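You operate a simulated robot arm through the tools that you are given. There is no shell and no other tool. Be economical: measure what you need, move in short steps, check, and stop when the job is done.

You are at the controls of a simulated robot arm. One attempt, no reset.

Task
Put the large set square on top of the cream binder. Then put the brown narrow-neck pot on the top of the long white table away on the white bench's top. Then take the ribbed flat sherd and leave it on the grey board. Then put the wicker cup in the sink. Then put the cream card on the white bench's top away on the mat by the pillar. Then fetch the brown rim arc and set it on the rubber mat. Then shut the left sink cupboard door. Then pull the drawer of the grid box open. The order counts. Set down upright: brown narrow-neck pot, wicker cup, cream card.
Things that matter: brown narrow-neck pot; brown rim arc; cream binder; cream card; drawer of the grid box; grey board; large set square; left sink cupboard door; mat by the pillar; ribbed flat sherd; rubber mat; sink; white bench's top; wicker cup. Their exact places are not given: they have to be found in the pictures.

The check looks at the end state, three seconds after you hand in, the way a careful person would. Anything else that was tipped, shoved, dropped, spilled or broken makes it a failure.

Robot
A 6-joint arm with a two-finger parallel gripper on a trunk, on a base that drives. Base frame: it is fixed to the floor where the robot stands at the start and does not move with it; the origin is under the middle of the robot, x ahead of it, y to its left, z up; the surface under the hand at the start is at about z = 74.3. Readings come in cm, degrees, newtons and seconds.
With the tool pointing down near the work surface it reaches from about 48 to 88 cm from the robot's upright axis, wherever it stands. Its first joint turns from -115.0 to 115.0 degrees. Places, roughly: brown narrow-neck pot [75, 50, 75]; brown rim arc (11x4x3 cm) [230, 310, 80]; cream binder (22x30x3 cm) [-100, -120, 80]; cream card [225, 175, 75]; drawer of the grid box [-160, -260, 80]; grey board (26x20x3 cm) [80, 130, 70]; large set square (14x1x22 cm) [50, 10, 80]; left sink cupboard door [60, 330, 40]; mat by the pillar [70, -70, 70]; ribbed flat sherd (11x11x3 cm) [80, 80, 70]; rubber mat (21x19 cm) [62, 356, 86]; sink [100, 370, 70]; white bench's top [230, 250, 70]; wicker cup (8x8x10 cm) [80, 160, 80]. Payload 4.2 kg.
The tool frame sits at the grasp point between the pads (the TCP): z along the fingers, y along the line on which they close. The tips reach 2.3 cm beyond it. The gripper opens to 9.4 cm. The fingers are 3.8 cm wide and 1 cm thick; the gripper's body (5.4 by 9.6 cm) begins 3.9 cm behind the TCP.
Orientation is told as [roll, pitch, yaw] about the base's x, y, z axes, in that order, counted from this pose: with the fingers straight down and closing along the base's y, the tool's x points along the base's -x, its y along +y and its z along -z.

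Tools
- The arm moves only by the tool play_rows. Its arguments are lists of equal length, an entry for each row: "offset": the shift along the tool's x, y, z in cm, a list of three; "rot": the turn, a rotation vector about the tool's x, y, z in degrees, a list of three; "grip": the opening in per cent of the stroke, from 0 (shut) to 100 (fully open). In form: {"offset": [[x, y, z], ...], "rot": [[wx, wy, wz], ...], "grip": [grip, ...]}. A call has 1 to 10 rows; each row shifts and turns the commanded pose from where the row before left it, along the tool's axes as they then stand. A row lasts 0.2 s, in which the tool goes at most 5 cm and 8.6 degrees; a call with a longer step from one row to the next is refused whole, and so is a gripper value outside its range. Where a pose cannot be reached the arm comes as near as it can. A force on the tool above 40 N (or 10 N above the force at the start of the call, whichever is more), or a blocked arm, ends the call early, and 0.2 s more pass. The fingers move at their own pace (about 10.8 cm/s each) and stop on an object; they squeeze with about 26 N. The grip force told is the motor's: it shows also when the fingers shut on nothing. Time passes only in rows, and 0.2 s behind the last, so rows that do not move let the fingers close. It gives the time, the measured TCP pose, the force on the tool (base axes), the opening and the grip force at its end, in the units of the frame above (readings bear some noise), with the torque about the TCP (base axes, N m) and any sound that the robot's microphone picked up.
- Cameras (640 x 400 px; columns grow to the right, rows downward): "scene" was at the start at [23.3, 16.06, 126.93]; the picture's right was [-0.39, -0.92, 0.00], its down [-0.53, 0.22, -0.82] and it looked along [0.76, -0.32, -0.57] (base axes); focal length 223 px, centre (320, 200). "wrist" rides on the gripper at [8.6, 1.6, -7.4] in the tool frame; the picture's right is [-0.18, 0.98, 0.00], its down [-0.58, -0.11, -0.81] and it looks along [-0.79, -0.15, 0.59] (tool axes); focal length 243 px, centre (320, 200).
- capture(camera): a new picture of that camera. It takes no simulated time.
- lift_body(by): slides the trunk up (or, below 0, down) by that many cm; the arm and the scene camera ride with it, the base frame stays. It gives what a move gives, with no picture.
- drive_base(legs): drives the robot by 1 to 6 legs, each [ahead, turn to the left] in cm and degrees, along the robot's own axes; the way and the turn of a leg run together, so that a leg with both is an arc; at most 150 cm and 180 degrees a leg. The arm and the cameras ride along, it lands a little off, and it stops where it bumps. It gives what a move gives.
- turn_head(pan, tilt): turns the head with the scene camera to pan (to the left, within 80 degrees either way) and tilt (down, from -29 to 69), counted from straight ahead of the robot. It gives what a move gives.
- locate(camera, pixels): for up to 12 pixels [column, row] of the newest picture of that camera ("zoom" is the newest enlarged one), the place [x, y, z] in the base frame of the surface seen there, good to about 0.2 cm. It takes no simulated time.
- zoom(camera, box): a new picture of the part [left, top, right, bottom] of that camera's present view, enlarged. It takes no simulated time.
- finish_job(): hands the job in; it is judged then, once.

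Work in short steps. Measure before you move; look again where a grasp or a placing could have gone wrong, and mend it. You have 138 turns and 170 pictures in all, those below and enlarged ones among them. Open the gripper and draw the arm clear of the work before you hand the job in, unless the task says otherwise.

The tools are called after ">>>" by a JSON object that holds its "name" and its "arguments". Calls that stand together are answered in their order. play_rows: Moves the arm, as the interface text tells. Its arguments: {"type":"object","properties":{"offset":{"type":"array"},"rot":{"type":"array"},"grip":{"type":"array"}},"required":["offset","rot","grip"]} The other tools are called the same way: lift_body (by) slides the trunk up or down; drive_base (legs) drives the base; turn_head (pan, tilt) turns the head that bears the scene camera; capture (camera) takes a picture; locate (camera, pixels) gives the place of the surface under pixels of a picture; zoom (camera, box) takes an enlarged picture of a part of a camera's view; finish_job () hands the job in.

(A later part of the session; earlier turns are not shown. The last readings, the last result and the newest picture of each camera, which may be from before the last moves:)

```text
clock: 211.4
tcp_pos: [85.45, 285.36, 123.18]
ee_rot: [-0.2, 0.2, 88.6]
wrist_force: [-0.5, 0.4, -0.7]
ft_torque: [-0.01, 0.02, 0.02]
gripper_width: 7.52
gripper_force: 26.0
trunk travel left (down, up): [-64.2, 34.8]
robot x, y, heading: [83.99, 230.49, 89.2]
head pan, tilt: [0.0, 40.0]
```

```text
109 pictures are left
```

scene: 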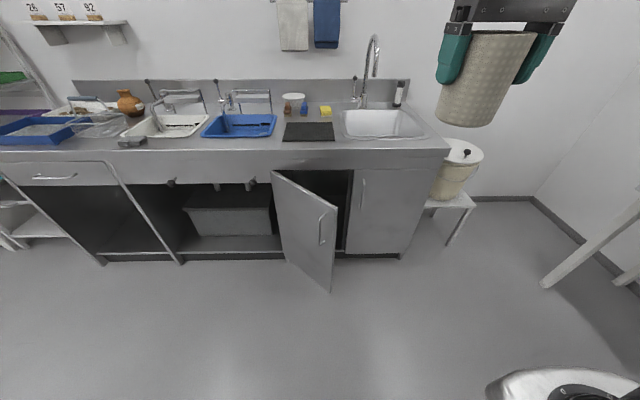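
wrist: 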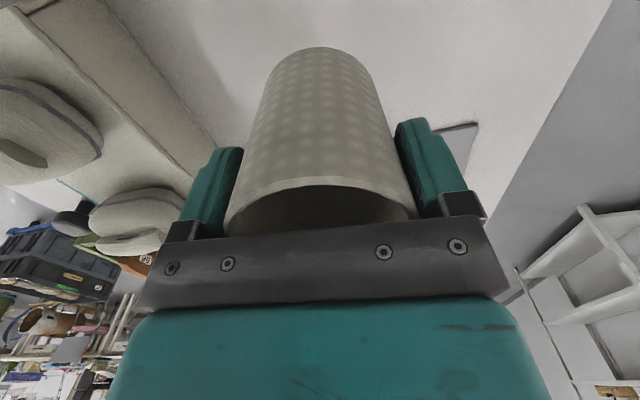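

The sink basin is at (382,124), the rubber mat at (308,131), the open door at (308,230). Measuring.

>>> {"name": "zoom", "arguments": {"camera": "scene", "box": [260, 60, 460, 180]}}

>>> {"name": "locate", "arguments": {"camera": "scene", "pixels": [[345, 113], [415, 113], [425, 135], [345, 135], [383, 125], [375, 115], [390, 133], [365, 100], [445, 148], [300, 131], [283, 139], [333, 123]]}}

>>> {"name": "locate", "arguments": {"camera": "scene", "pixels": [[372, 42], [363, 40], [332, 290], [337, 208], [271, 172], [322, 228], [285, 255], [350, 185], [395, 250], [330, 160], [355, 170], [283, 180]]}}

```text
3.20 times, centred on (360, 120) of scene
```

zoom: 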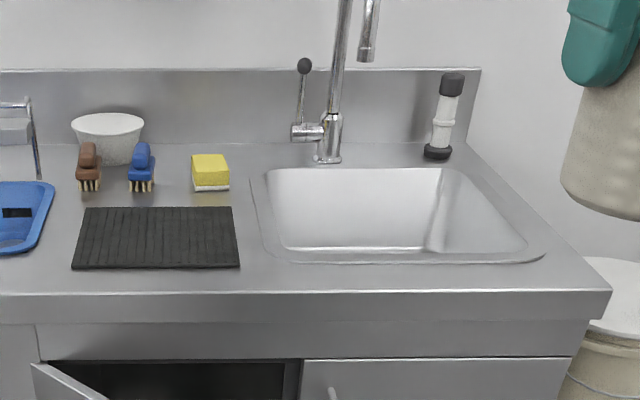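

```text
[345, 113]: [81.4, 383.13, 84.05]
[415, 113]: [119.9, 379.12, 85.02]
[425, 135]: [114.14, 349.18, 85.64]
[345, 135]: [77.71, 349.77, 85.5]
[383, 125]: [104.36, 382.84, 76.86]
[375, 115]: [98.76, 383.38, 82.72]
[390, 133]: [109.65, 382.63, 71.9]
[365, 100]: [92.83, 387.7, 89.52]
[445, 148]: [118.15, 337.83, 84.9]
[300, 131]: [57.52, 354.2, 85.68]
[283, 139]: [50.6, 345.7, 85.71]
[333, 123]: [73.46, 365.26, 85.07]
```

```text
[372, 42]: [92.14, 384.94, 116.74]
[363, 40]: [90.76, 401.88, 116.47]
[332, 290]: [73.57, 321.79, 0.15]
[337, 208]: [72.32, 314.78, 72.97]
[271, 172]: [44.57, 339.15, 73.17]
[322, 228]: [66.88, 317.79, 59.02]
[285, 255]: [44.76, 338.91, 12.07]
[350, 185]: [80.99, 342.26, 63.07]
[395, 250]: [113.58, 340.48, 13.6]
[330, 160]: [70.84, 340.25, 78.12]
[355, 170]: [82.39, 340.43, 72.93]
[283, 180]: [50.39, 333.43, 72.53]
```

Counter top z≈85.5, basin x 79–120, y 350–384. I drive to about (104,284), staying clear of the open door, and look into the basin.

>>> {"name": "drive_base", "arguments": {"legs": [[0, -20], [56, 0], [0, 20.8]]}}

>>> {"name": "turn_head", "arguments": {"pan": -10, "tilt": 45}}

>>> {"name": "capture", "arguments": {"camera": "scene"}}

```text
clock: 216.8
tcp_pos: [104.12, 337.31, 123.28]
ee_rot: [-0.1, 0.1, 89.7]
wrist_force: [0.7, -0.3, -0.9]
ft_torque: [0.02, 0.01, 0.0]
gripper_width: 7.48
gripper_force: 26.1
trunk travel left (down, up): [-64.2, 34.8]
robot x, y, heading: [103.52, 282.1, 90.6]
head pan, tilt: [0.0, 40.0]
```

```text
clock: 217.5
tcp_pos: [104.01, 337.4, 123.2]
ee_rot: [-0.1, 0.1, 89.8]
wrist_force: [-0.1, -0.2, -1.8]
ft_torque: [-0.03, 0.0, -0.04]
gripper_width: 7.52
gripper_force: 25.7
trunk travel left (down, up): [-64.2, 34.8]
robot x, y, heading: [103.36, 282.21, 90.4]
head pan, tilt: [-10.0, 45.0]
```

```text
107 pictures are left
```

scene: 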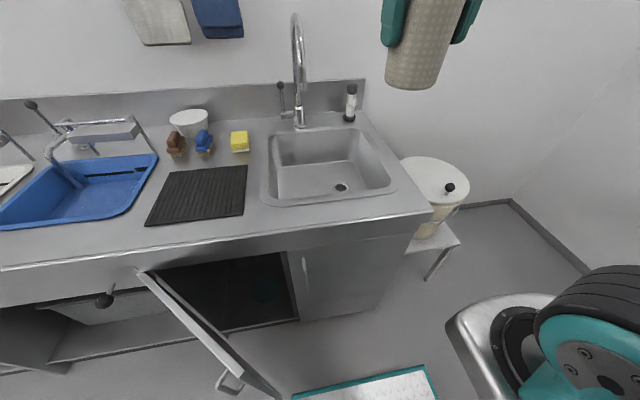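

Measuring the basin bottom and faucet.

>>> {"name": "locate", "arguments": {"camera": "scene", "pixels": [[341, 187], [310, 190], [330, 175], [365, 185], [290, 195], [270, 135], [368, 130], [393, 185], [268, 200], [297, 60], [303, 30], [292, 20]]}}

>>> {"name": "locate", "arguments": {"camera": "scene", "pixels": [[300, 80], [350, 90], [370, 372], [425, 370], [272, 395], [305, 395], [240, 375], [280, 92]]}}

```text
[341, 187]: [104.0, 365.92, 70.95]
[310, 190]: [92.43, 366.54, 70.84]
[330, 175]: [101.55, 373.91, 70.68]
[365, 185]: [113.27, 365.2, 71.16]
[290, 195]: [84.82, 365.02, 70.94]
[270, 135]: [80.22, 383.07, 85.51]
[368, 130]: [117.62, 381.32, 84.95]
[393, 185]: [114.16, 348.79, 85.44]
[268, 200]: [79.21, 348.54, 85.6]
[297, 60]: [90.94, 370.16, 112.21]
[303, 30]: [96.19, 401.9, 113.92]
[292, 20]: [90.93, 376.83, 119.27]
```

```text
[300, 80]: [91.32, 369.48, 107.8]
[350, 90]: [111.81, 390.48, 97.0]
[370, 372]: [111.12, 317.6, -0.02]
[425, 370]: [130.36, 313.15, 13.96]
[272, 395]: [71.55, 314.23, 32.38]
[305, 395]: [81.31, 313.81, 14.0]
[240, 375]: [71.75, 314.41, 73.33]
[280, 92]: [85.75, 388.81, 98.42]
```

Basin floor z≈71, spout at x≈91. I'll set the cup at (108,366): move above, then lower.

>>> {"name": "play_rows", "arguments": {"offset": [[-4.1, -0.57, 0], [-4.1, -0.57, 0], [-4.1, -0.57, 0], [-4.1, -0.57, 0], [-4.1, -0.57, 0], [-4.1, -0.57, 0], [-4.1, -0.57, 0], [0, 0, 0]], "rot": [[0, 0, 0], [0, 0, 0], [0, 0, 0], [0, 0, 0], [0, 0, 0], [0, 0, 0], [0, 0, 0], [0, 0, 0]], "grip": [30, 30, 30, 30, 30, 30, 30, 30]}}

>>> {"name": "lift_body", "arguments": {"by": -30}}

>>> {"name": "capture", "arguments": {"camera": "scene"}}

>>> {"name": "capture", "arguments": {"camera": "wrist"}}

```text
clock: 218.9
tcp_pos: [107.53, 361.01, 120.83]
ee_rot: [-0.3, 2.2, 89.2]
wrist_force: [-22.7, 28.1, -50.3]
ft_torque: [2.36, -2.63, -2.43]
gripper_width: 7.52
gripper_force: 26.3
out of reach, approached as far as the arm can: row 6
trunk travel left (down, up): [-64.2, 34.8]
robot x, y, heading: [103.67, 282.42, 90.1]
head pan, tilt: [-10.0, 45.0]
stopped in row 6: the force on the tool passed its limit at 215 N (the readings are from after the stop); the commanded pose is now the measured one
```

```text
clock: 219.3
tcp_pos: [107.65, 361.3, 120.09]
ee_rot: [-0.4, 2.4, 89.1]
wrist_force: [-8.4, 8.9, -17.0]
ft_torque: [0.65, -0.93, -0.88]
gripper_width: 7.49
gripper_force: 26.1
trunk travel left (down, up): [-63.8, 35.2]
robot x, y, heading: [103.75, 282.28, 90.4]
head pan, tilt: [-10.0, 45.0]
stopped: the force on the tool passed its limit at 73 N (the readings are from after the stop); the commanded pose is now the measured one
```

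```text
106 pictures are left
```

scene: 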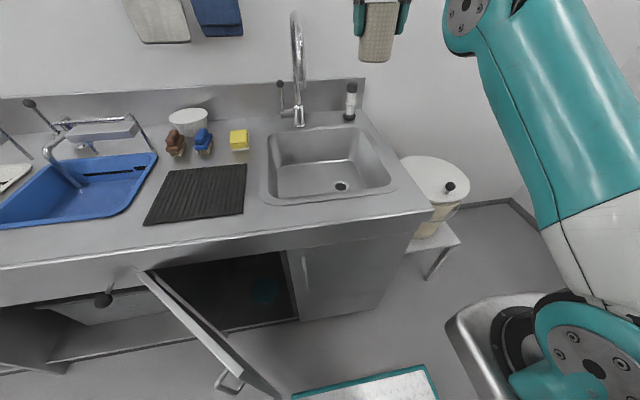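

```text
105 pictures are left
```

wrist: 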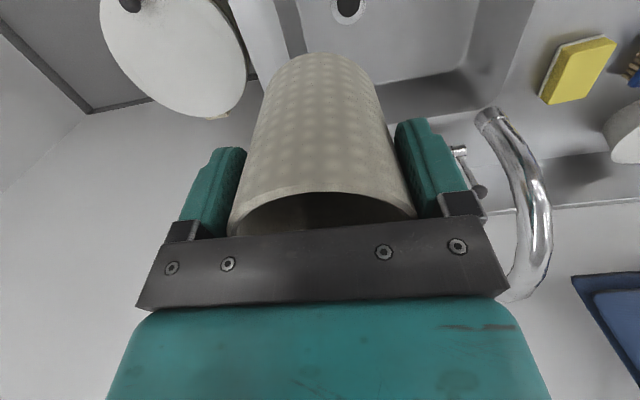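

The arm is at its own limit (too high and far for this trunk position). I draw back, lower the arm relative to the trunk, and level the hand.

>>> {"name": "play_rows", "arguments": {"offset": [[2, 0, 0.5], [2, 0, 1], [2, 0, 2], [0, 0, 3], [0, 0, 3], [0, 0, 2], [0, 0, 0]], "rot": [[0, 0, 0], [0, 0, 0], [0, -1.2, 0], [0.4, -1.2, 0], [0, 0, 0], [0, 0, 0], [0, 0, 0]], "grip": [30, 30, 30, 30, 30, 30, 30]}}

>>> {"name": "capture", "arguments": {"camera": "wrist"}}

```text
clock: 220.9
tcp_pos: [107.72, 354.98, 108.92]
ee_rot: [-0.8, 0.2, 89.2]
wrist_force: [-1.4, 0.4, -2.4]
ft_torque: [-0.02, 0.0, -0.01]
gripper_width: 7.49
gripper_force: 26.0
trunk travel left (down, up): [-63.8, 35.2]
robot x, y, heading: [103.86, 282.31, 90.2]
head pan, tilt: [-10.0, 45.0]
```

```text
104 pictures are left
```

wrist: 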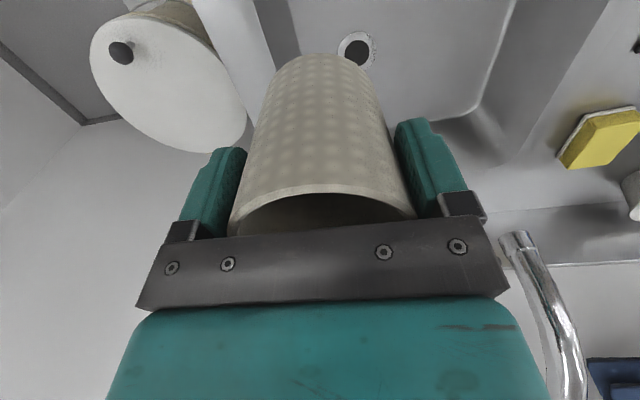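

Free again. Extend to y≈365 at this lower height, then trunk down.

>>> {"name": "play_rows", "arguments": {"offset": [[-3.5, 0, 0], [-3.5, 0, 0], [-3, 0, 0], [0, 0, 0]], "rot": [[-0.8, 0, 0], [0, 0, 0], [0, 0, 0], [0, 0, 0]], "grip": [30, 30, 30, 30]}}

>>> {"name": "lift_body", "arguments": {"by": -26}}

>>> {"name": "capture", "arguments": {"camera": "scene"}}

>>> {"name": "capture", "arguments": {"camera": "wrist"}}

```text
clock: 221.9
tcp_pos: [107.77, 364.79, 108.99]
ee_rot: [0.0, 0.3, 89.0]
wrist_force: [-0.4, 0.2, -2.6]
ft_torque: [0.01, -0.01, -0.01]
gripper_width: 7.49
gripper_force: 26.1
trunk travel left (down, up): [-63.8, 35.2]
robot x, y, heading: [103.89, 282.28, 90.4]
head pan, tilt: [-10.0, 45.0]
```

```text
clock: 224.6
tcp_pos: [107.76, 364.83, 82.88]
ee_rot: [0.0, 0.3, 89.2]
wrist_force: [-0.4, 0.2, -2.7]
ft_torque: [0.01, 0.0, 0.01]
gripper_width: 7.51
gripper_force: 25.9
trunk travel left (down, up): [-37.8, 61.2]
robot x, y, heading: [103.48, 282.3, 90.1]
head pan, tilt: [-10.0, 45.0]
```

```text
103 pictures are left
```

scene: 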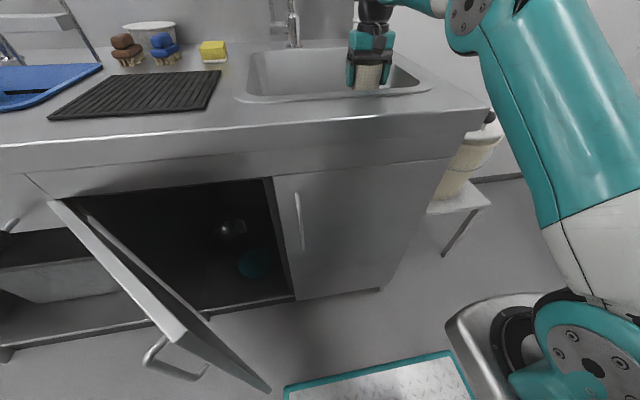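

```text
102 pictures are left
```

wrist: 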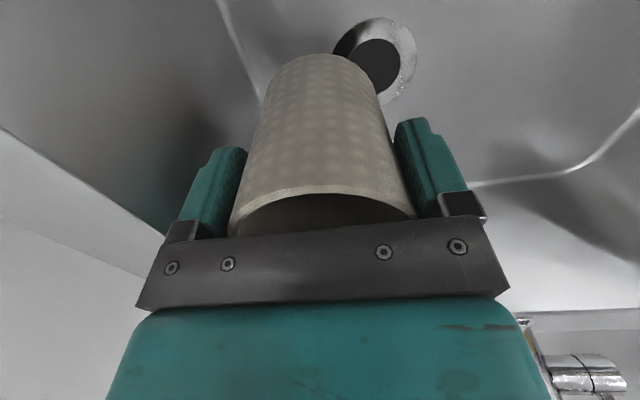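

Lower the last ~5 cm into the basin in small steps (expected contact at TCP z≈78).

>>> {"name": "play_rows", "arguments": {"offset": [[0, 0, 2], [0, 0, 1.5], [0, 0, 0.7], [0, 0, 0.4], [0, 0, 0]], "rot": [[0, 0, 0], [0, 0, 0], [0, 0, 0], [0, 0, 0], [0, 0, 0]], "grip": [30, 30, 30, 30, 30]}}

```text
clock: 225.8
tcp_pos: [107.73, 364.88, 78.35]
ee_rot: [-0.1, 0.2, 89.1]
wrist_force: [0.1, -0.2, -1.3]
ft_torque: [0.02, -0.02, 0.02]
gripper_width: 7.49
gripper_force: 25.8
trunk travel left (down, up): [-37.8, 61.2]
robot x, y, heading: [103.95, 282.66, 90.4]
head pan, tilt: [-10.0, 45.0]
```

One more 0.3 cm, then open and rise straight (within the arm's reach), finishing with the trunk.

>>> {"name": "play_rows", "arguments": {"offset": [[0, 0, 0.25], [0, 0, 0.1], [0, 0, 0], [0, 0, 0], [0, 0, 0], [0, 0, -2], [0, 0, -2], [0, 0, 0]], "rot": [[0, 0, 0], [0, 0, 0], [0, 0, 0], [0, 0, 0], [0, 0, 0], [0, 0, 0], [0, 0, 0], [0, 0, 0]], "grip": [30, 30, 100, 100, 100, 100, 100, 100]}}

>>> {"name": "lift_body", "arguments": {"by": 28}}

>>> {"name": "capture", "arguments": {"camera": "wrist"}}

>>> {"name": "capture", "arguments": {"camera": "scene"}}

```text
clock: 227.6
tcp_pos: [107.64, 364.96, 81.95]
ee_rot: [0.0, 0.3, 89.2]
wrist_force: [-0.9, -0.3, 0.8]
ft_torque: [-0.02, 0.0, 0.05]
gripper_width: 9.39
gripper_force: 0.0
trunk travel left (down, up): [-37.8, 61.2]
robot x, y, heading: [104.12, 282.33, 90.0]
head pan, tilt: [-10.0, 45.0]
```

```text
clock: 230.4
tcp_pos: [107.6, 364.99, 110.17]
ee_rot: [0.0, 0.2, 89.2]
wrist_force: [0.6, 0.7, -0.8]
ft_torque: [-0.01, 0.0, 0.01]
gripper_width: 9.41
gripper_force: 0.0
trunk travel left (down, up): [-65.8, 33.2]
robot x, y, heading: [103.87, 282.36, 90.5]
head pan, tilt: [-10.0, 45.0]
```

```text
101 pictures are left
```

wrist: 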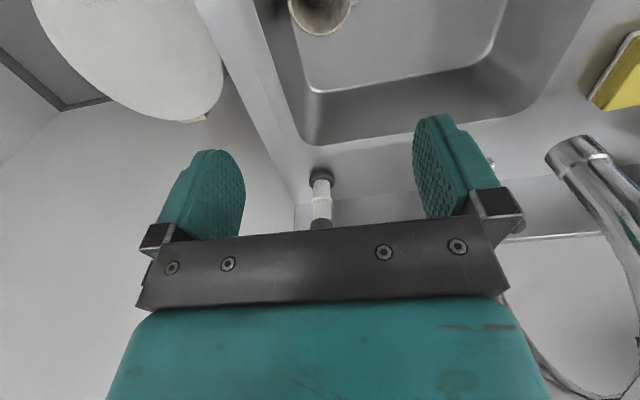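

```text
100 pictures are left
```

scene: 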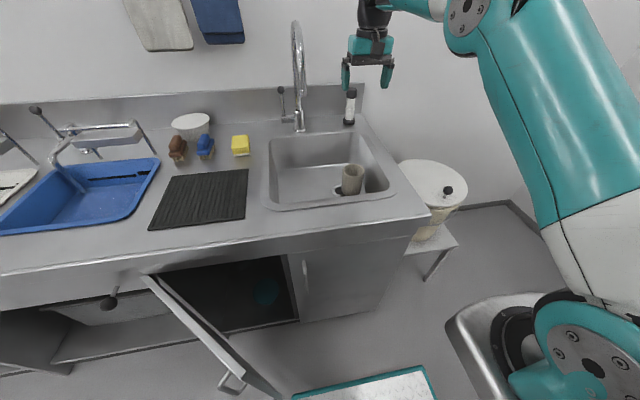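

The wicker cup stands upright in the sink. Retract, then go to the bench for the cream card.

>>> {"name": "play_rows", "arguments": {"offset": [[4.5, 0.5, 0], [4.5, 0.5, 0], [4.5, 0.5, 0], [4.5, 0.5, 0], [4.5, 0.5, 0], [4, 0.5, 0], [0, 0, 0]], "rot": [[0, 0, 0], [0, 0, 0], [0, 0, 0], [0, 0, 0], [0, 0, 0], [0, 0, 0], [0, 0, 0]], "grip": [60, 60, 60, 60, 60, 60, 60]}}

>>> {"name": "lift_body", "arguments": {"by": 13}}

>>> {"name": "drive_base", "arguments": {"legs": [[-37, 0], [0, -133], [72, 0], [0, 43]]}}

>>> {"name": "turn_head", "arguments": {"pan": -5, "tilt": 40}}

>>> {"name": "capture", "arguments": {"camera": "scene"}}

```text
clock: 232.0
tcp_pos: [104.33, 338.12, 110.02]
ee_rot: [0.0, 0.3, 89.2]
wrist_force: [-0.2, 1.2, 0.7]
ft_torque: [0.0, 0.0, 0.01]
gripper_width: 5.65
gripper_force: 0.1
trunk travel left (down, up): [-65.8, 33.2]
robot x, y, heading: [103.79, 282.53, 90.1]
head pan, tilt: [-10.0, 45.0]
```

```text
clock: 233.6
tcp_pos: [104.37, 338.23, 123.03]
ee_rot: [-0.1, 0.3, 89.2]
wrist_force: [1.1, 0.5, 0.4]
ft_torque: [-0.03, 0.02, -0.01]
gripper_width: 5.63
gripper_force: 0.0
trunk travel left (down, up): [-78.8, 20.2]
robot x, y, heading: [103.91, 282.2, 90.3]
head pan, tilt: [-10.0, 45.0]
```

```text
clock: 247.1
tcp_pos: [209.58, 190.67, 123.19]
ee_rot: [0.0, 0.2, -4.3]
wrist_force: [0.1, -0.1, 0.3]
ft_torque: [0.01, -0.05, 0.03]
gripper_width: 5.63
gripper_force: 0.0
trunk travel left (down, up): [-78.8, 20.2]
robot x, y, heading: [153.89, 194.56, -3.4]
head pan, tilt: [-10.0, 45.0]
```

```text
clock: 247.7
tcp_pos: [209.5, 190.55, 123.04]
ee_rot: [0.0, 0.2, -4.3]
wrist_force: [0.6, 0.3, 0.6]
ft_torque: [-0.02, 0.01, -0.02]
gripper_width: 5.63
gripper_force: 0.0
trunk travel left (down, up): [-78.8, 20.2]
robot x, y, heading: [153.71, 194.21, -3.1]
head pan, tilt: [-5.0, 40.0]
```

```text
99 pictures are left
```

scene: 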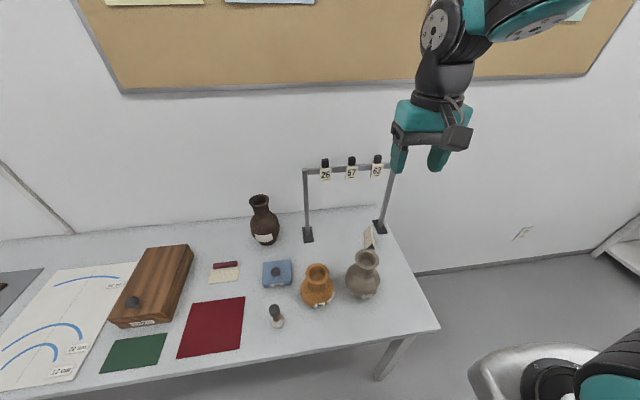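

The card is at (369,240) between the grey pot and the frame foot. Zoom and measure.

>>> {"name": "zoom", "arguments": {"camera": "scene", "box": [330, 200, 430, 300]}}

>>> {"name": "locate", "arguments": {"camera": "scene", "pixels": [[371, 228], [366, 238], [372, 238], [375, 243], [369, 248], [381, 227], [365, 257], [380, 265], [363, 280], [378, 222], [374, 232]]}}

```text
4.00 times, centred on (380, 250) of scene
```

zoom: 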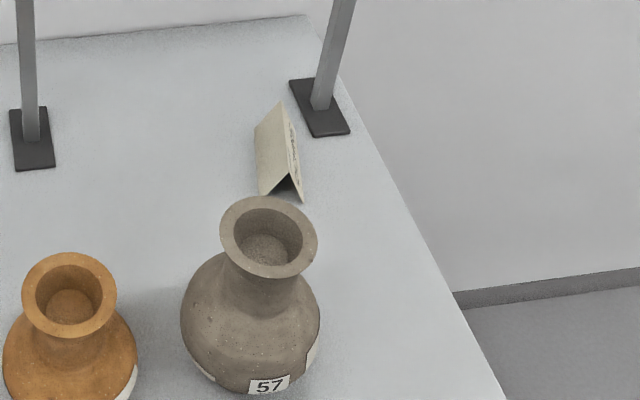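

```text
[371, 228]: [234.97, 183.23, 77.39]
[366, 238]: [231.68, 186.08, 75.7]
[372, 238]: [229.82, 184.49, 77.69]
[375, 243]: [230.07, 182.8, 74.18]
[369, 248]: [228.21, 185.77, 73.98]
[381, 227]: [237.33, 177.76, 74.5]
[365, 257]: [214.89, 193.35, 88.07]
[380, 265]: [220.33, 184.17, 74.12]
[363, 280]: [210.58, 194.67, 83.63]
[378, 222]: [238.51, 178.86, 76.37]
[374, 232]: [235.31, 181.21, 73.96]
```

I need the card's exact geometry and the frame's clearance; zoom closely.

>>> {"name": "zoom", "arguments": {"camera": "scene", "box": [350, 215, 400, 260]}}

>>> {"name": "locate", "arguments": {"camera": "zoom", "pixels": [[170, 150], [280, 75], [300, 160], [320, 230], [265, 250], [350, 305], [175, 290], [195, 220], [255, 225], [250, 200], [290, 250], [305, 140]]}}

>>> {"name": "locate", "arguments": {"camera": "scene", "pixels": [[351, 163], [351, 174], [376, 170], [350, 157], [340, 168], [390, 175], [360, 256], [371, 256], [357, 261], [378, 258]]}}

```text
8.89 times, centred on (375, 238) of scene
```

zoom: 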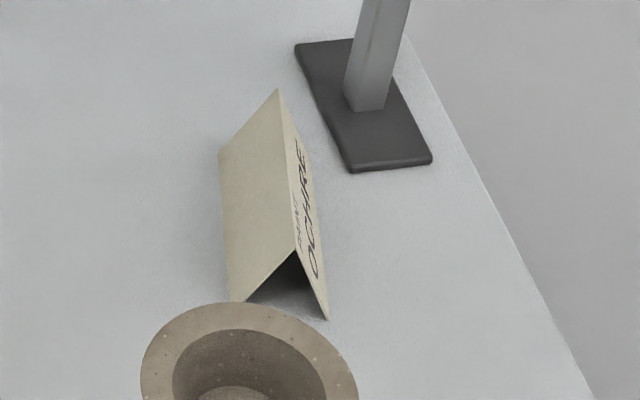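

```text
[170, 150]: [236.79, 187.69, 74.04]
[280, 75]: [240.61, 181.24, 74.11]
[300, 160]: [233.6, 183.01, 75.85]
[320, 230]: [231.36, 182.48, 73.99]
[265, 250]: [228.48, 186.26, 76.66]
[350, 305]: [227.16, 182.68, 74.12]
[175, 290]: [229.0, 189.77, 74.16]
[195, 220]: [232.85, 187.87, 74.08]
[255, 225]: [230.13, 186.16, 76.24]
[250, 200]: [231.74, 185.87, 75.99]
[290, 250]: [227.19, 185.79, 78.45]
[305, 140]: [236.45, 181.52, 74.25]
```

```text
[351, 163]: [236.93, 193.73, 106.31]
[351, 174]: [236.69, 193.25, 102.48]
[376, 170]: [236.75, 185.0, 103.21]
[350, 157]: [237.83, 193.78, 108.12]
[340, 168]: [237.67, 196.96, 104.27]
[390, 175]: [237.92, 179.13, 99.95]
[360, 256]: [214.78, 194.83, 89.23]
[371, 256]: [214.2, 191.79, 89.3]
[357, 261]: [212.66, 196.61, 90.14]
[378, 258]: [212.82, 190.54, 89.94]
```

Measuring the tent's corners.

>>> {"name": "locate", "arguments": {"camera": "zoom", "pixels": [[278, 95], [279, 110], [294, 244], [288, 180], [222, 158], [233, 296], [325, 312], [240, 290], [225, 175]]}}

```text
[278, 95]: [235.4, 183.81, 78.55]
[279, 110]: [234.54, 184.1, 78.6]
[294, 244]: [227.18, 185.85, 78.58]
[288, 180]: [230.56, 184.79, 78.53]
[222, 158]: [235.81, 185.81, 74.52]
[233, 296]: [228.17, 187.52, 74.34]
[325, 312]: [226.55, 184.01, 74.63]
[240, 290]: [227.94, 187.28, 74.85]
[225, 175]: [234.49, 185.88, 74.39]
```

Tent card: ridge (227,185.9)→(235.6,183.8), height 4.5, base ±1.9. I'll grip it across the ridge near (229.7,185.3), with a slight lean away from the tag frame.

>>> {"name": "play_rows", "arguments": {"offset": [[-4.06, -0.76, 0], [-4.06, -0.76, 0], [-4.06, -0.76, 0], [-4.06, -0.76, 0], [-4.06, -0.76, 0], [0, 0, 0], [0, 0, 0], [0, 0, 0], [0, 0, 0]], "rot": [[0, 0, 0], [0, 0, 0], [0, 0, 0], [0, 0, 0], [0, 0, 0], [0, 0, 4.7], [0, 0, 4.7], [0, -4, 0], [0, 0, 0]], "grip": [65, 65, 65, 65, 65, 65, 65, 65, 65]}}

>>> {"name": "lift_body", "arguments": {"by": -30}}

>>> {"name": "capture", "arguments": {"camera": "wrist"}}

>>> {"name": "capture", "arguments": {"camera": "scene"}}

```text
clock: 249.7
tcp_pos: [229.44, 185.28, 122.96]
ee_rot: [0.1, -3.8, -13.7]
wrist_force: [-0.2, 0.6, 0.1]
ft_torque: [0.03, 0.0, -0.01]
gripper_width: 6.12
gripper_force: 0.1
trunk travel left (down, up): [-78.8, 20.2]
robot x, y, heading: [153.8, 194.38, -3.3]
head pan, tilt: [-5.0, 40.0]
```

```text
clock: 252.7
tcp_pos: [229.55, 185.24, 92.96]
ee_rot: [0.1, -3.8, -13.7]
wrist_force: [-0.6, -0.4, 0.0]
ft_torque: [0.02, -0.01, -0.01]
gripper_width: 6.14
gripper_force: 0.0
trunk travel left (down, up): [-48.8, 50.2]
robot x, y, heading: [154.11, 194.29, -3.0]
head pan, tilt: [-5.0, 40.0]
```

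```text
96 pictures are left
```

wrist: 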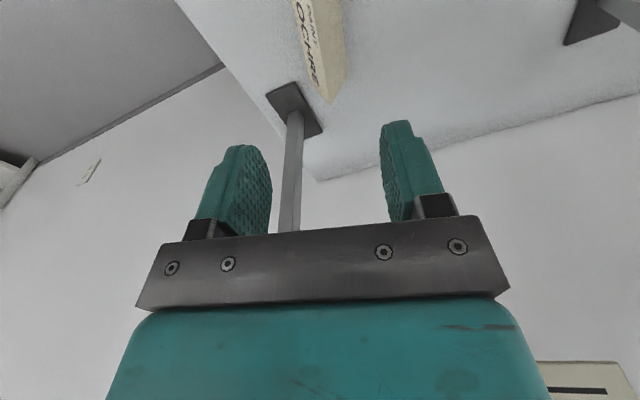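

```text
95 pictures are left
```

scene: 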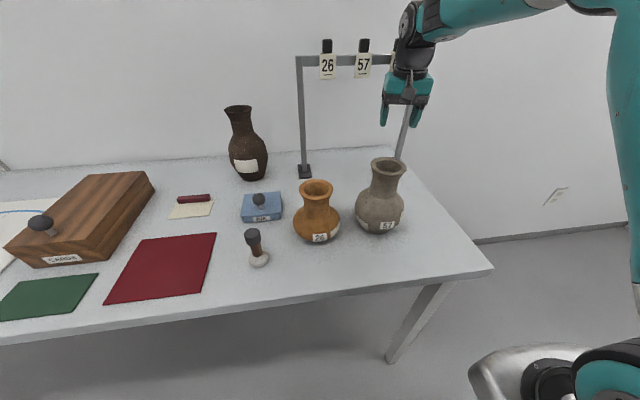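

Card ridge lies between the fingers in the wrist view. Verify its points, then lower more.

>>> {"name": "locate", "arguments": {"camera": "wrist", "pixels": [[330, 92], [318, 50], [308, 10], [338, 60], [300, 20]]}}

>>> {"name": "lift_body", "arguments": {"by": -11}}

>>> {"name": "capture", "arguments": {"camera": "wrist"}}

```text
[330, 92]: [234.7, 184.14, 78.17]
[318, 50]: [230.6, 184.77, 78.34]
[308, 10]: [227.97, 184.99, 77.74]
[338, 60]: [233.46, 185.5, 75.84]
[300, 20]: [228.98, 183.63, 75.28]
```

```text
clock: 254.1
tcp_pos: [229.55, 185.23, 81.99]
ee_rot: [-0.1, -3.9, -13.7]
wrist_force: [0.1, 0.8, 0.4]
ft_torque: [0.01, 0.0, 0.04]
gripper_width: 6.14
gripper_force: 0.1
trunk travel left (down, up): [-37.8, 61.2]
robot x, y, heading: [153.71, 194.48, -3.2]
head pan, tilt: [-5.0, 40.0]
```

```text
94 pictures are left
```

wrist: 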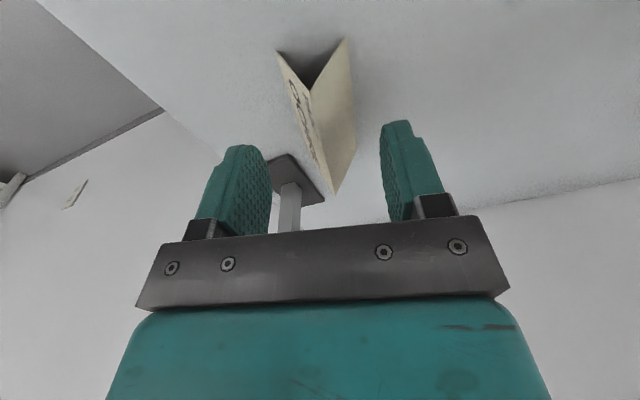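

Straddling properly. Descend 5 cm to z≈77, close.

>>> {"name": "play_rows", "arguments": {"offset": [[0, 0, 2.5], [0, 0, 2], [0, 0, 0.5], [0, 0, 0], [0, 0, 0], [0, 0, 0], [0, 0, 0]], "rot": [[0, 0, 0], [0, 0, 0], [0, 0, 0], [0, 0, 0], [0, 0, 0], [0, 0, 0], [0, 0, 0]], "grip": [65, 65, 65, 65, 0, 0, 0]}}

>>> {"name": "capture", "arguments": {"camera": "wrist"}}

```text
clock: 255.7
tcp_pos: [229.95, 185.2, 77.13]
ee_rot: [0.1, -3.8, -13.7]
wrist_force: [-0.2, -0.7, 2.7]
ft_torque: [-0.03, 0.0, 0.0]
gripper_width: 3.17
gripper_force: 25.6
trunk travel left (down, up): [-37.8, 61.2]
robot x, y, heading: [153.83, 194.57, -3.3]
head pan, tilt: [-5.0, 40.0]
```

```text
93 pictures are left
```

wrist: 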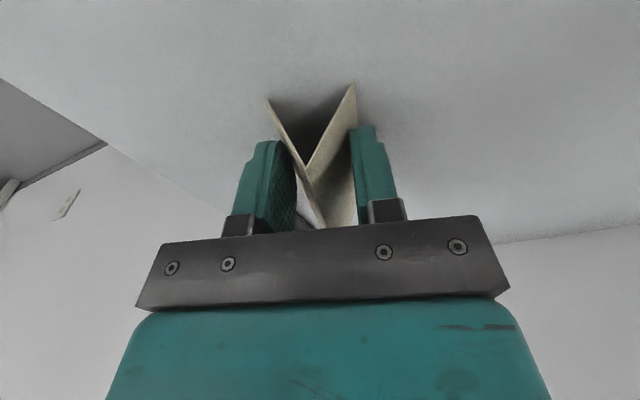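

Gripped at 3.2 cm width. Lift a little and check that it holds.

>>> {"name": "lift_body", "arguments": {"by": 4}}

>>> {"name": "capture", "arguments": {"camera": "wrist"}}

```text
clock: 256.6
tcp_pos: [229.91, 185.07, 80.96]
ee_rot: [0.0, -3.6, -13.8]
wrist_force: [-0.2, -1.1, 0.1]
ft_torque: [0.0, 0.02, 0.0]
gripper_width: 0.01
gripper_force: 26.0
trunk travel left (down, up): [-41.8, 57.2]
robot x, y, heading: [153.81, 194.41, -2.9]
head pan, tilt: [-5.0, 40.0]
```

```text
92 pictures are left
```

wrist: 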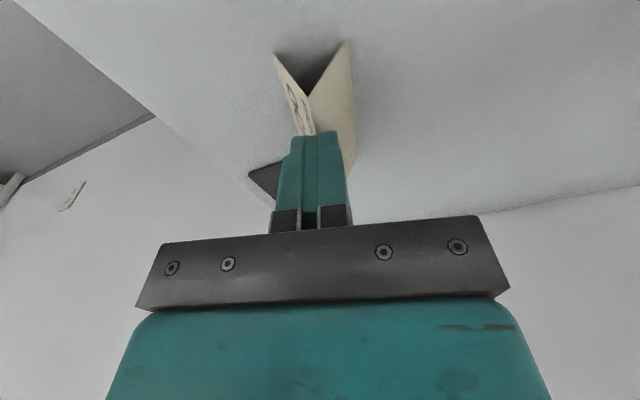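

The tent wedged out of the fingers and stayed standing. Gripping across the slope won't hold; gripping its two vertical ends may (≈9 cm vs 9.4 opening). I back up and measure its length precisely.

>>> {"name": "lift_body", "arguments": {"by": 14}}

>>> {"name": "play_rows", "arguments": {"offset": [[1.5, 0, 0], [1.5, 0, 0], [0, 0, 0]], "rot": [[0, 4, 0], [0, 0, 0], [0, 0, 0]], "grip": [100, 100, 100]}}

>>> {"name": "zoom", "arguments": {"camera": "wrist", "box": [260, 0, 380, 80]}}

>>> {"name": "turn_head", "arguments": {"pan": -5, "tilt": 30}}

>>> {"name": "zoom", "arguments": {"camera": "scene", "box": [320, 120, 440, 220]}}

```text
clock: 258.2
tcp_pos: [229.87, 185.15, 94.96]
ee_rot: [0.0, -3.7, -13.7]
wrist_force: [-0.4, 0.5, -0.6]
ft_torque: [0.01, 0.0, -0.02]
gripper_width: 0.0
gripper_force: 25.9
trunk travel left (down, up): [-55.8, 43.2]
robot x, y, heading: [153.74, 194.74, -3.3]
head pan, tilt: [-5.0, 40.0]
```

```text
clock: 259.0
tcp_pos: [226.99, 185.99, 95.03]
ee_rot: [-0.1, 0.3, -13.7]
wrist_force: [0.4, 0.1, 0.2]
ft_torque: [-0.01, -0.02, 0.01]
gripper_width: 9.42
gripper_force: 0.0
trunk travel left (down, up): [-55.8, 43.2]
robot x, y, heading: [154.06, 194.39, -3.3]
head pan, tilt: [-5.0, 40.0]
```

```text
5.00 times, centred on (320, 40) of wrist
```

zoom: 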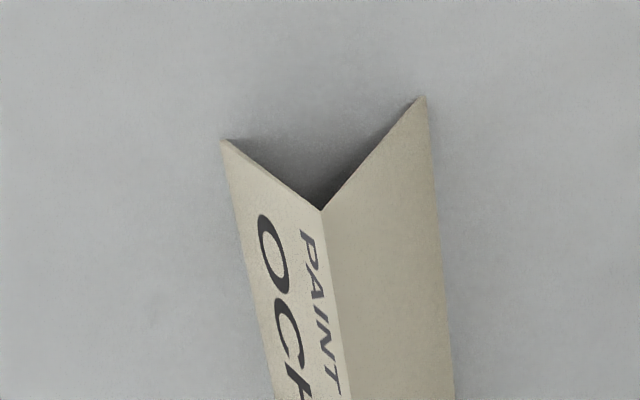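

```text
clock: 259.8
tcp_pos: [226.9, 185.99, 94.99]
ee_rot: [0.0, 0.3, -13.7]
wrist_force: [-0.6, 0.9, -0.1]
ft_torque: [-0.02, 0.04, 0.05]
gripper_width: 9.41
gripper_force: 0.1
trunk travel left (down, up): [-55.8, 43.2]
robot x, y, heading: [153.59, 194.46, -3.1]
head pan, tilt: [-5.0, 30.0]
```

```text
4.00 times, centred on (380, 170) of scene
```

zoom: 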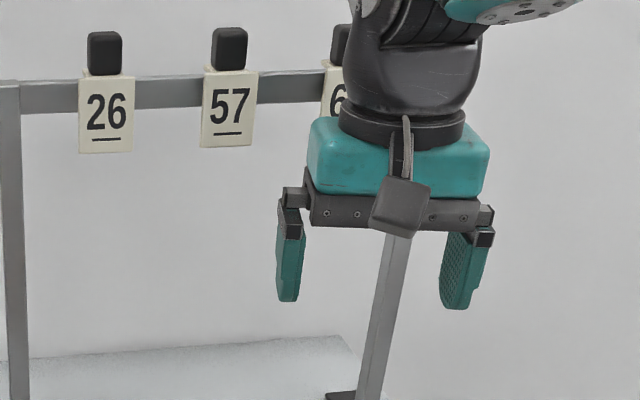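

Measuring the card ends in the full wrist view.

>>> {"name": "capture", "arguments": {"camera": "wrist"}}

>>> {"name": "zoom", "arguments": {"camera": "wrist", "box": [270, 10, 390, 110]}}

>>> {"name": "locate", "arguments": {"camera": "wrist", "pixels": [[324, 43], [325, 46], [327, 55], [332, 80]]}}

```text
89 pictures are left
```

wrist: 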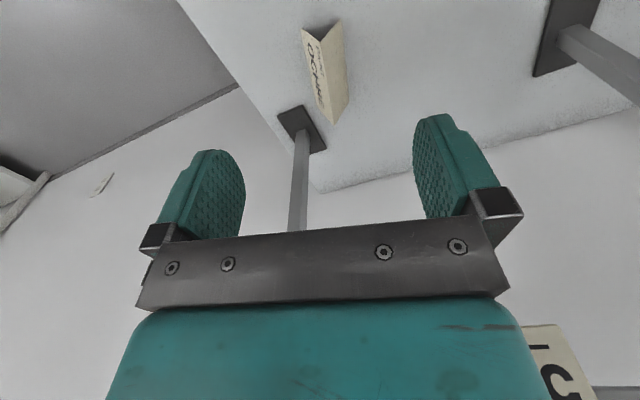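

```text
4.00 times, centred on (330, 60) of wrist
```

zoom: 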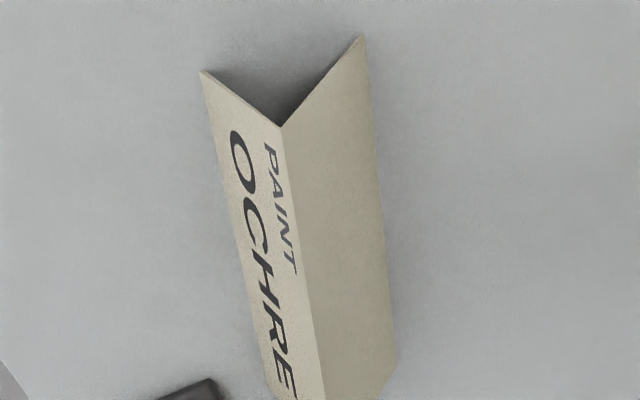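

```text
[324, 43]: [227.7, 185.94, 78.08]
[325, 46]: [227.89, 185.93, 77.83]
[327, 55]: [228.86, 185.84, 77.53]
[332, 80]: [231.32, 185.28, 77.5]
```

Locating the ridge ends and base corners at the right pixels.

>>> {"name": "locate", "arguments": {"camera": "wrist", "pixels": [[320.5, 43], [333, 121], [332, 117], [301, 30], [340, 21], [348, 100], [319, 108], [326, 80], [322, 55], [330, 105]]}}

>>> {"name": "zoom", "arguments": {"camera": "wrist", "box": [300, 70, 370, 130]}}

```text
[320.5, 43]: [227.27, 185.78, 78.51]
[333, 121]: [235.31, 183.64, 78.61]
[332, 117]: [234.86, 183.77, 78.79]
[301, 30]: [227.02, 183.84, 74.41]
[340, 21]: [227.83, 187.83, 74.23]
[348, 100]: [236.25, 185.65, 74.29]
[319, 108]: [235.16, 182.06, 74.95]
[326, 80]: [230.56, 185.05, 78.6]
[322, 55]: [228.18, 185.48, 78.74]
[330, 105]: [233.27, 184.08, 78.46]
```

```text
6.67 times, centred on (335, 100) of wrist
```

zoom: 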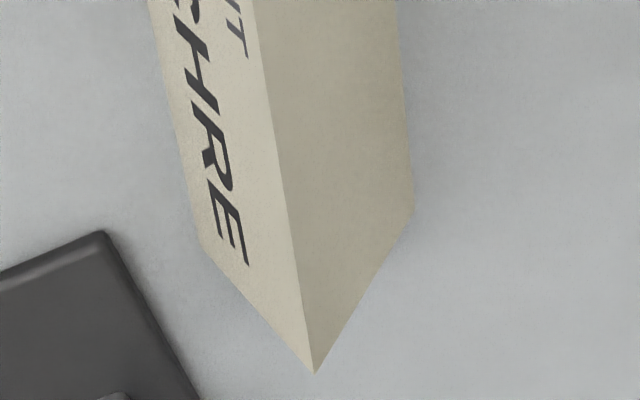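

Length 9.0 cm, base 4.2 cm. Plan: lightly pinch it and drag it along the bench away from the frame to the front edge so its end overhangs, where the pads can grip its base edges without wedging. First I back up a little.

>>> {"name": "drive_base", "arguments": {"legs": [[-6, 0]]}}

>>> {"name": "locate", "arguments": {"camera": "wrist", "pixels": [[278, 113], [303, 104]]}}

>>> {"name": "turn_head", "arguments": {"pan": -15, "tilt": 48}}

>>> {"name": "capture", "arguments": {"camera": "scene"}}

```text
clock: 260.7
tcp_pos: [220.95, 186.4, 95.02]
ee_rot: [-0.1, 0.2, -13.6]
wrist_force: [0.2, 0.0, 0.5]
ft_torque: [-0.01, 0.01, -0.04]
gripper_width: 9.39
gripper_force: 0.1
trunk travel left (down, up): [-55.8, 43.2]
robot x, y, heading: [147.35, 194.8, -3.1]
head pan, tilt: [-5.0, 30.0]
```

```text
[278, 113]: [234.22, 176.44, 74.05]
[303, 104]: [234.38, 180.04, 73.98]
```

```text
clock: 261.5
tcp_pos: [220.95, 186.48, 94.99]
ee_rot: [0.0, 0.1, -13.6]
wrist_force: [0.1, 0.9, 0.1]
ft_torque: [-0.02, 0.01, 0.02]
gripper_width: 9.41
gripper_force: 0.0
trunk travel left (down, up): [-55.8, 43.2]
robot x, y, heading: [147.63, 194.72, -3.2]
head pan, tilt: [-15.0, 48.0]
```

```text
86 pictures are left
```

scene: 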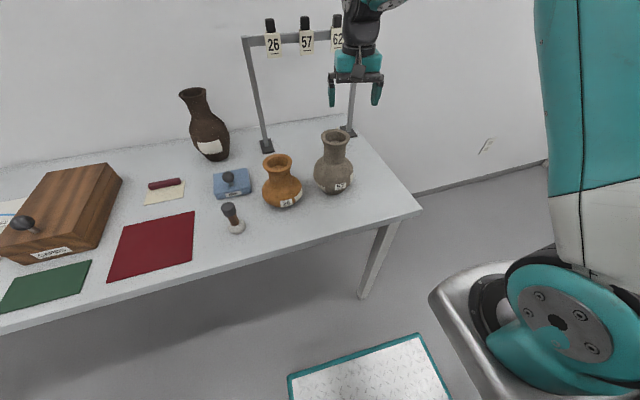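

Measuring pot 57's right side and the bench's front-right corner.

>>> {"name": "locate", "arguments": {"camera": "scene", "pixels": [[418, 208], [350, 178], [352, 190], [335, 192], [318, 175], [345, 150], [325, 136], [378, 165], [350, 226], [340, 180]]}}

```text
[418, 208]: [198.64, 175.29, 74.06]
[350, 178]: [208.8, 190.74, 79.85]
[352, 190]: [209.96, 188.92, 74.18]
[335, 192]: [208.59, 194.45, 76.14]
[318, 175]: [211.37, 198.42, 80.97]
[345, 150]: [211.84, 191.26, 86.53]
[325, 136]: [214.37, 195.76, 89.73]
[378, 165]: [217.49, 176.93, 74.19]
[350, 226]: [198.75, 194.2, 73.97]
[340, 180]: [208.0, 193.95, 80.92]
```

Position again over the card at (230.5,184.95) with a small lean.

>>> {"name": "play_rows", "arguments": {"offset": [[-3.2, 0.26, 0], [-3.2, 0.26, 0], [-3.2, 0.25, 0], [0, 0, 0], [0, 0, 0]], "rot": [[0, 0, 0], [0, 0, 0], [0, 0, 1], [0, -4, 0], [0, 0, 0]], "grip": [65, 65, 65, 65, 65]}}

>>> {"name": "lift_body", "arguments": {"by": -14}}

>>> {"name": "capture", "arguments": {"camera": "wrist"}}

```text
clock: 262.7
tcp_pos: [230.37, 184.82, 95.01]
ee_rot: [0.0, -3.8, -14.6]
wrist_force: [-0.8, 0.3, 0.0]
ft_torque: [0.03, -0.01, -0.01]
gripper_width: 6.13
gripper_force: 0.2
trunk travel left (down, up): [-55.8, 43.2]
robot x, y, heading: [147.84, 194.71, -3.0]
head pan, tilt: [-15.0, 48.0]
```

```text
clock: 264.4
tcp_pos: [230.34, 184.81, 81.03]
ee_rot: [0.0, -3.8, -14.6]
wrist_force: [0.1, -0.1, -0.4]
ft_torque: [0.01, 0.01, -0.01]
gripper_width: 6.11
gripper_force: 0.0
trunk travel left (down, up): [-41.8, 57.2]
robot x, y, heading: [147.85, 194.57, -3.2]
head pan, tilt: [-15.0, 48.0]
```

```text
85 pictures are left
```

wrist: 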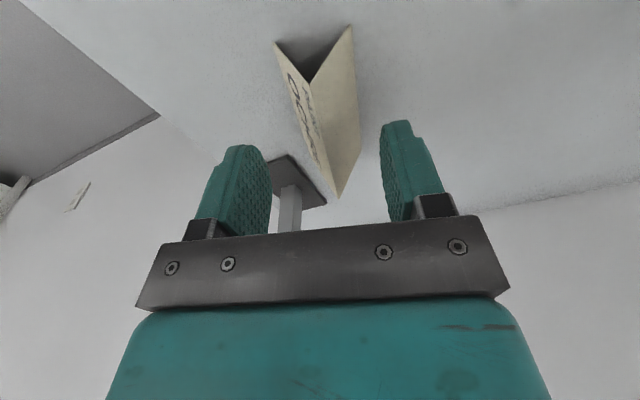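

Descend to z≈76.7, close, then test-drag 4 cm toward −x.

>>> {"name": "play_rows", "arguments": {"offset": [[0, 0, 2.5], [0, 0, 1.7], [0, 0, 0], [0, 0, 0], [0, 0, 0], [0, 0, 0], [1.3, -0.33, -0.08], [1.3, -0.33, -0.08], [1.3, -0.33, -0.08], [0, 0, 0]], "rot": [[0, 0, 0], [0, 0, 0], [0, 0, 0], [0, 0, 0], [0, 0, 0], [0, 0, 0], [0, 0, 0], [0, 0, 0], [0, 0, 0], [0, 0, 0]], "grip": [65, 65, 65, 0, 0, 0, 0, 0, 0, 0]}}

>>> {"name": "capture", "arguments": {"camera": "wrist"}}

```text
clock: 266.6
tcp_pos: [226.8, 184.81, 77.23]
ee_rot: [0.2, -4.3, -14.6]
wrist_force: [12.3, -0.6, 36.6]
ft_torque: [0.06, -0.17, -0.03]
gripper_width: 2.96
gripper_force: 26.4
trunk travel left (down, up): [-41.8, 57.2]
robot x, y, heading: [147.56, 194.95, -3.1]
head pan, tilt: [-15.0, 48.0]
```

```text
84 pictures are left
```

wrist: 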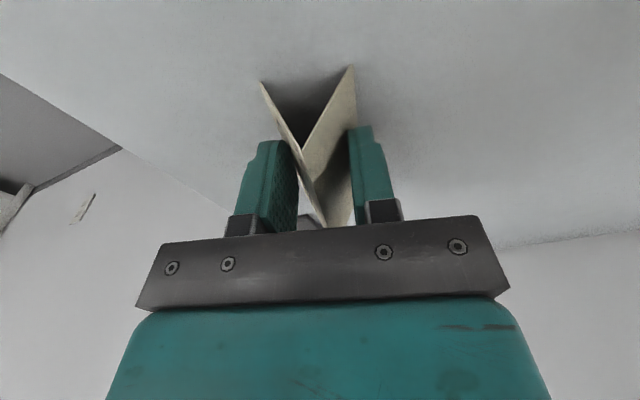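

Dragging works, but the wedge pushes the hand up (36 N). I relieve the height a little and continue the drag diagonally while turning the card straight.

>>> {"name": "play_rows", "arguments": {"offset": [[0, 0, -0.3], [0.8, -0.82, -0.06], [0.83, -0.79, -0.06], [0.86, -0.76, -0.06], [0.89, -0.72, -0.06], [0.92, -0.69, -0.06], [0.94, -0.66, -0.06], [0.96, -0.63, -0.06], [0, 0, 0]], "rot": [[0, 0, 0], [0, 0, -2.1], [0, 0, -2.1], [0, 0, -2.1], [0, 0, -2.1], [0, 0, -2.1], [0, 0, -2.1], [0, 0, -2], [0, 0, 0]], "grip": [0, 0, 0, 0, 0, 0, 0, 0, 0]}}

>>> {"name": "capture", "arguments": {"camera": "wrist"}}

>>> {"name": "capture", "arguments": {"camera": "scene"}}

```text
clock: 268.6
tcp_pos: [219.8, 180.68, 77.22]
ee_rot: [-1.0, -3.7, 0.0]
wrist_force: [8.4, 5.5, 25.9]
ft_torque: [0.29, -0.19, 0.06]
gripper_width: 2.99
gripper_force: 26.1
trunk travel left (down, up): [-41.8, 57.2]
robot x, y, heading: [147.42, 194.8, -2.9]
head pan, tilt: [-15.0, 48.0]
```

```text
83 pictures are left
```

wrist: 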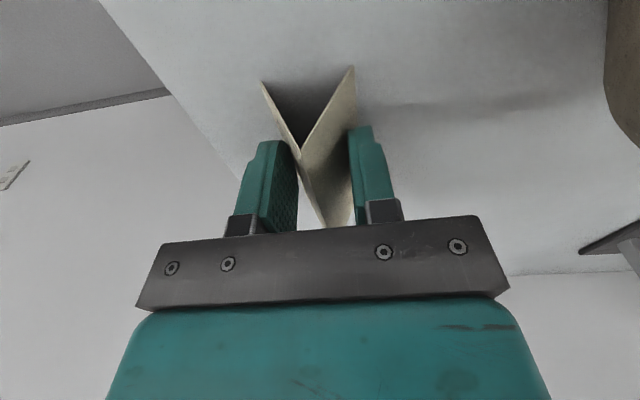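

```text
82 pictures are left
```

scene: 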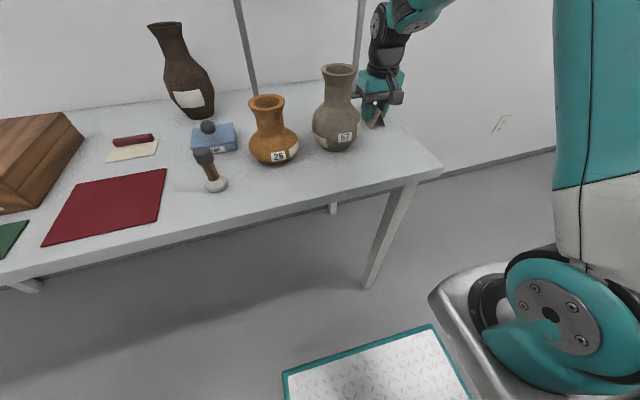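

The card moved cleanly. Continue the drag straight to the front edge (−x), 21 cm in two calls.

>>> {"name": "play_rows", "arguments": {"offset": [[1.1, 0, -0.12], [1.1, 0, -0.08], [1.1, 0, -0.08], [1.1, 0, -0.08], [1.1, 0, -0.08], [1.1, 0, -0.08], [1.1, 0, -0.08], [1.1, 0, -0.08], [1.1, 0, -0.08], [1.1, 0, -0.08]], "rot": [[0, 0, 0], [0, 0, 0], [0, 0, 0], [0, 0, 0], [0, 0, 0], [0, 0, 0], [0, 0, 0], [0, 0, 0], [0, 0, 0], [0, 0, 0]], "grip": [0, 0, 0, 0, 0, 0, 0, 0, 0, 0]}}

>>> {"name": "capture", "arguments": {"camera": "scene"}}

```text
clock: 270.8
tcp_pos: [208.61, 180.63, 77.32]
ee_rot: [-1.0, -3.7, -0.1]
wrist_force: [5.7, 0.3, 13.8]
ft_torque: [0.04, -0.06, 0.0]
gripper_width: 3.01
gripper_force: 26.6
trunk travel left (down, up): [-41.8, 57.2]
robot x, y, heading: [147.78, 194.68, -3.1]
head pan, tilt: [-15.0, 48.0]
```

```text
81 pictures are left
```

scene: 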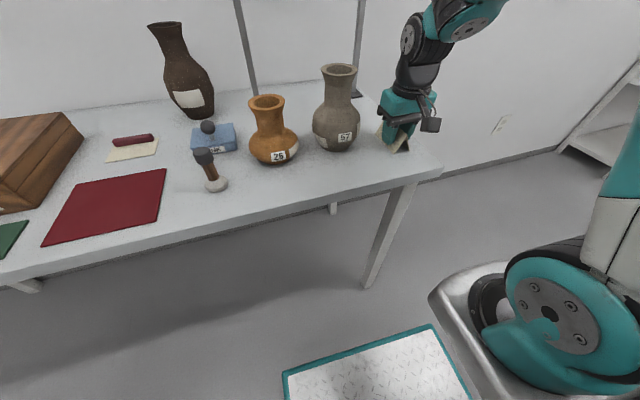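

Continue 10.3 cm more.

>>> {"name": "play_rows", "arguments": {"offset": [[1.15, 0, -0.08], [1.15, 0, -0.07], [1.15, 0, -0.07], [1.15, 0, -0.07], [1.15, 0, -0.07], [1.15, 0, -0.07], [1.15, 0, -0.07], [1.15, 0, -0.07], [1.1, 0, -0.07], [0, 0, 0]], "rot": [[0, 0, 0], [0, 0, 0], [0, 0, 0], [0, 0, 0], [0, 0, 0], [0, 0, 0], [0, 0, 0], [0, 0, 0], [0, 0, 0], [0, 0, 0]], "grip": [0, 0, 0, 0, 0, 0, 0, 0, 0, 0]}}

>>> {"name": "zoom", "arguments": {"camera": "scene", "box": [360, 90, 480, 210]}}

>>> {"name": "capture", "arguments": {"camera": "wrist"}}

```text
clock: 273.0
tcp_pos: [198.36, 180.7, 77.36]
ee_rot: [-1.0, -3.6, 0.0]
wrist_force: [3.9, 1.2, 13.7]
ft_torque: [0.02, -0.27, 0.01]
gripper_width: 2.89
gripper_force: 26.0
trunk travel left (down, up): [-41.8, 57.2]
robot x, y, heading: [148.09, 195.2, -3.0]
head pan, tilt: [-15.0, 48.0]
```

```text
3.33 times, centred on (420, 150) of scene
```

zoom: 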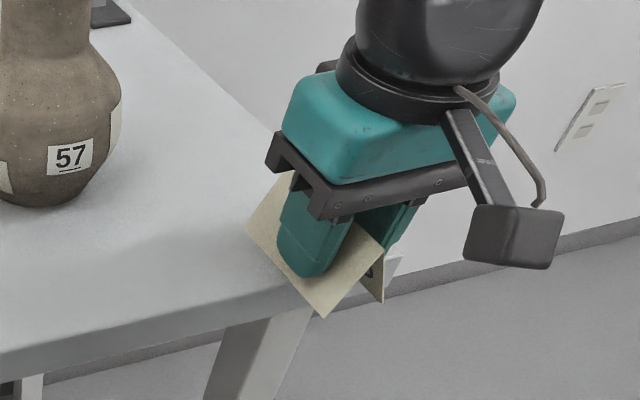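

```text
79 pictures are left
```

wrist: 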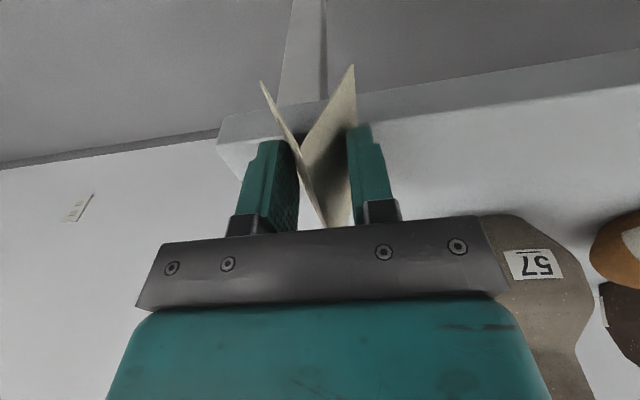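

The card's end overhangs the edge. I check how much before letting go.

>>> {"name": "locate", "arguments": {"camera": "zoom", "pixels": [[322, 312], [382, 252], [262, 225], [300, 185], [381, 295], [240, 310], [160, 330]]}}

```text
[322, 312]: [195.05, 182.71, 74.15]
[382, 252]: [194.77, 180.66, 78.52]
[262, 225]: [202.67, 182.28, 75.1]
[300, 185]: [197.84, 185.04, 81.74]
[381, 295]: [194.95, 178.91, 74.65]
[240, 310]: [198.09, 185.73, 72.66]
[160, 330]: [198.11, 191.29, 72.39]
```

Overhang is 3.7 cm with the centre only 0.9 cm inside; I push it back 0.8 cm, then release and rise.

>>> {"name": "play_rows", "arguments": {"offset": [[-0.4, 0, 0.03], [-0.5, 0, 0.03], [0, 0, 0], [0, 0, 0], [0, 0, 0], [0, 0, -2], [0, 0, -3], [0, 0, -3], [0, 0, 0]], "rot": [[0, 0, 0], [0, 0, 0], [0, 0, 0], [0, 0, 0], [0, 0, 0], [0, 0, 0], [0, 0, 0], [0, 0, 0], [0, 0, 0]], "grip": [0, 0, 0, 65, 65, 65, 65, 65, 65]}}

>>> {"name": "drive_base", "arguments": {"legs": [[-12, 0]]}}

>>> {"name": "zoom", "arguments": {"camera": "scene", "box": [330, 60, 510, 200]}}

```text
clock: 275.0
tcp_pos: [198.69, 180.48, 85.11]
ee_rot: [-1.1, -3.6, 0.0]
wrist_force: [-0.3, 0.2, 0.0]
ft_torque: [-0.01, -0.02, -0.03]
gripper_width: 6.1
gripper_force: 0.2
trunk travel left (down, up): [-41.8, 57.2]
robot x, y, heading: [147.66, 194.98, -3.0]
head pan, tilt: [-15.0, 48.0]
```

```text
clock: 276.2
tcp_pos: [186.69, 181.35, 85.24]
ee_rot: [-1.0, -3.6, 0.3]
wrist_force: [0.0, -0.2, 0.5]
ft_torque: [0.0, -0.01, -0.01]
gripper_width: 6.13
gripper_force: 0.1
trunk travel left (down, up): [-41.8, 57.2]
robot x, y, heading: [135.64, 195.75, -3.4]
head pan, tilt: [-15.0, 48.0]
```

```text
2.86 times, centred on (420, 130) of scene
```

zoom: 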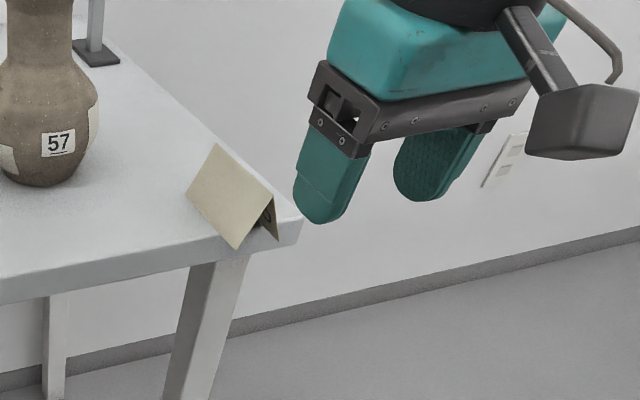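

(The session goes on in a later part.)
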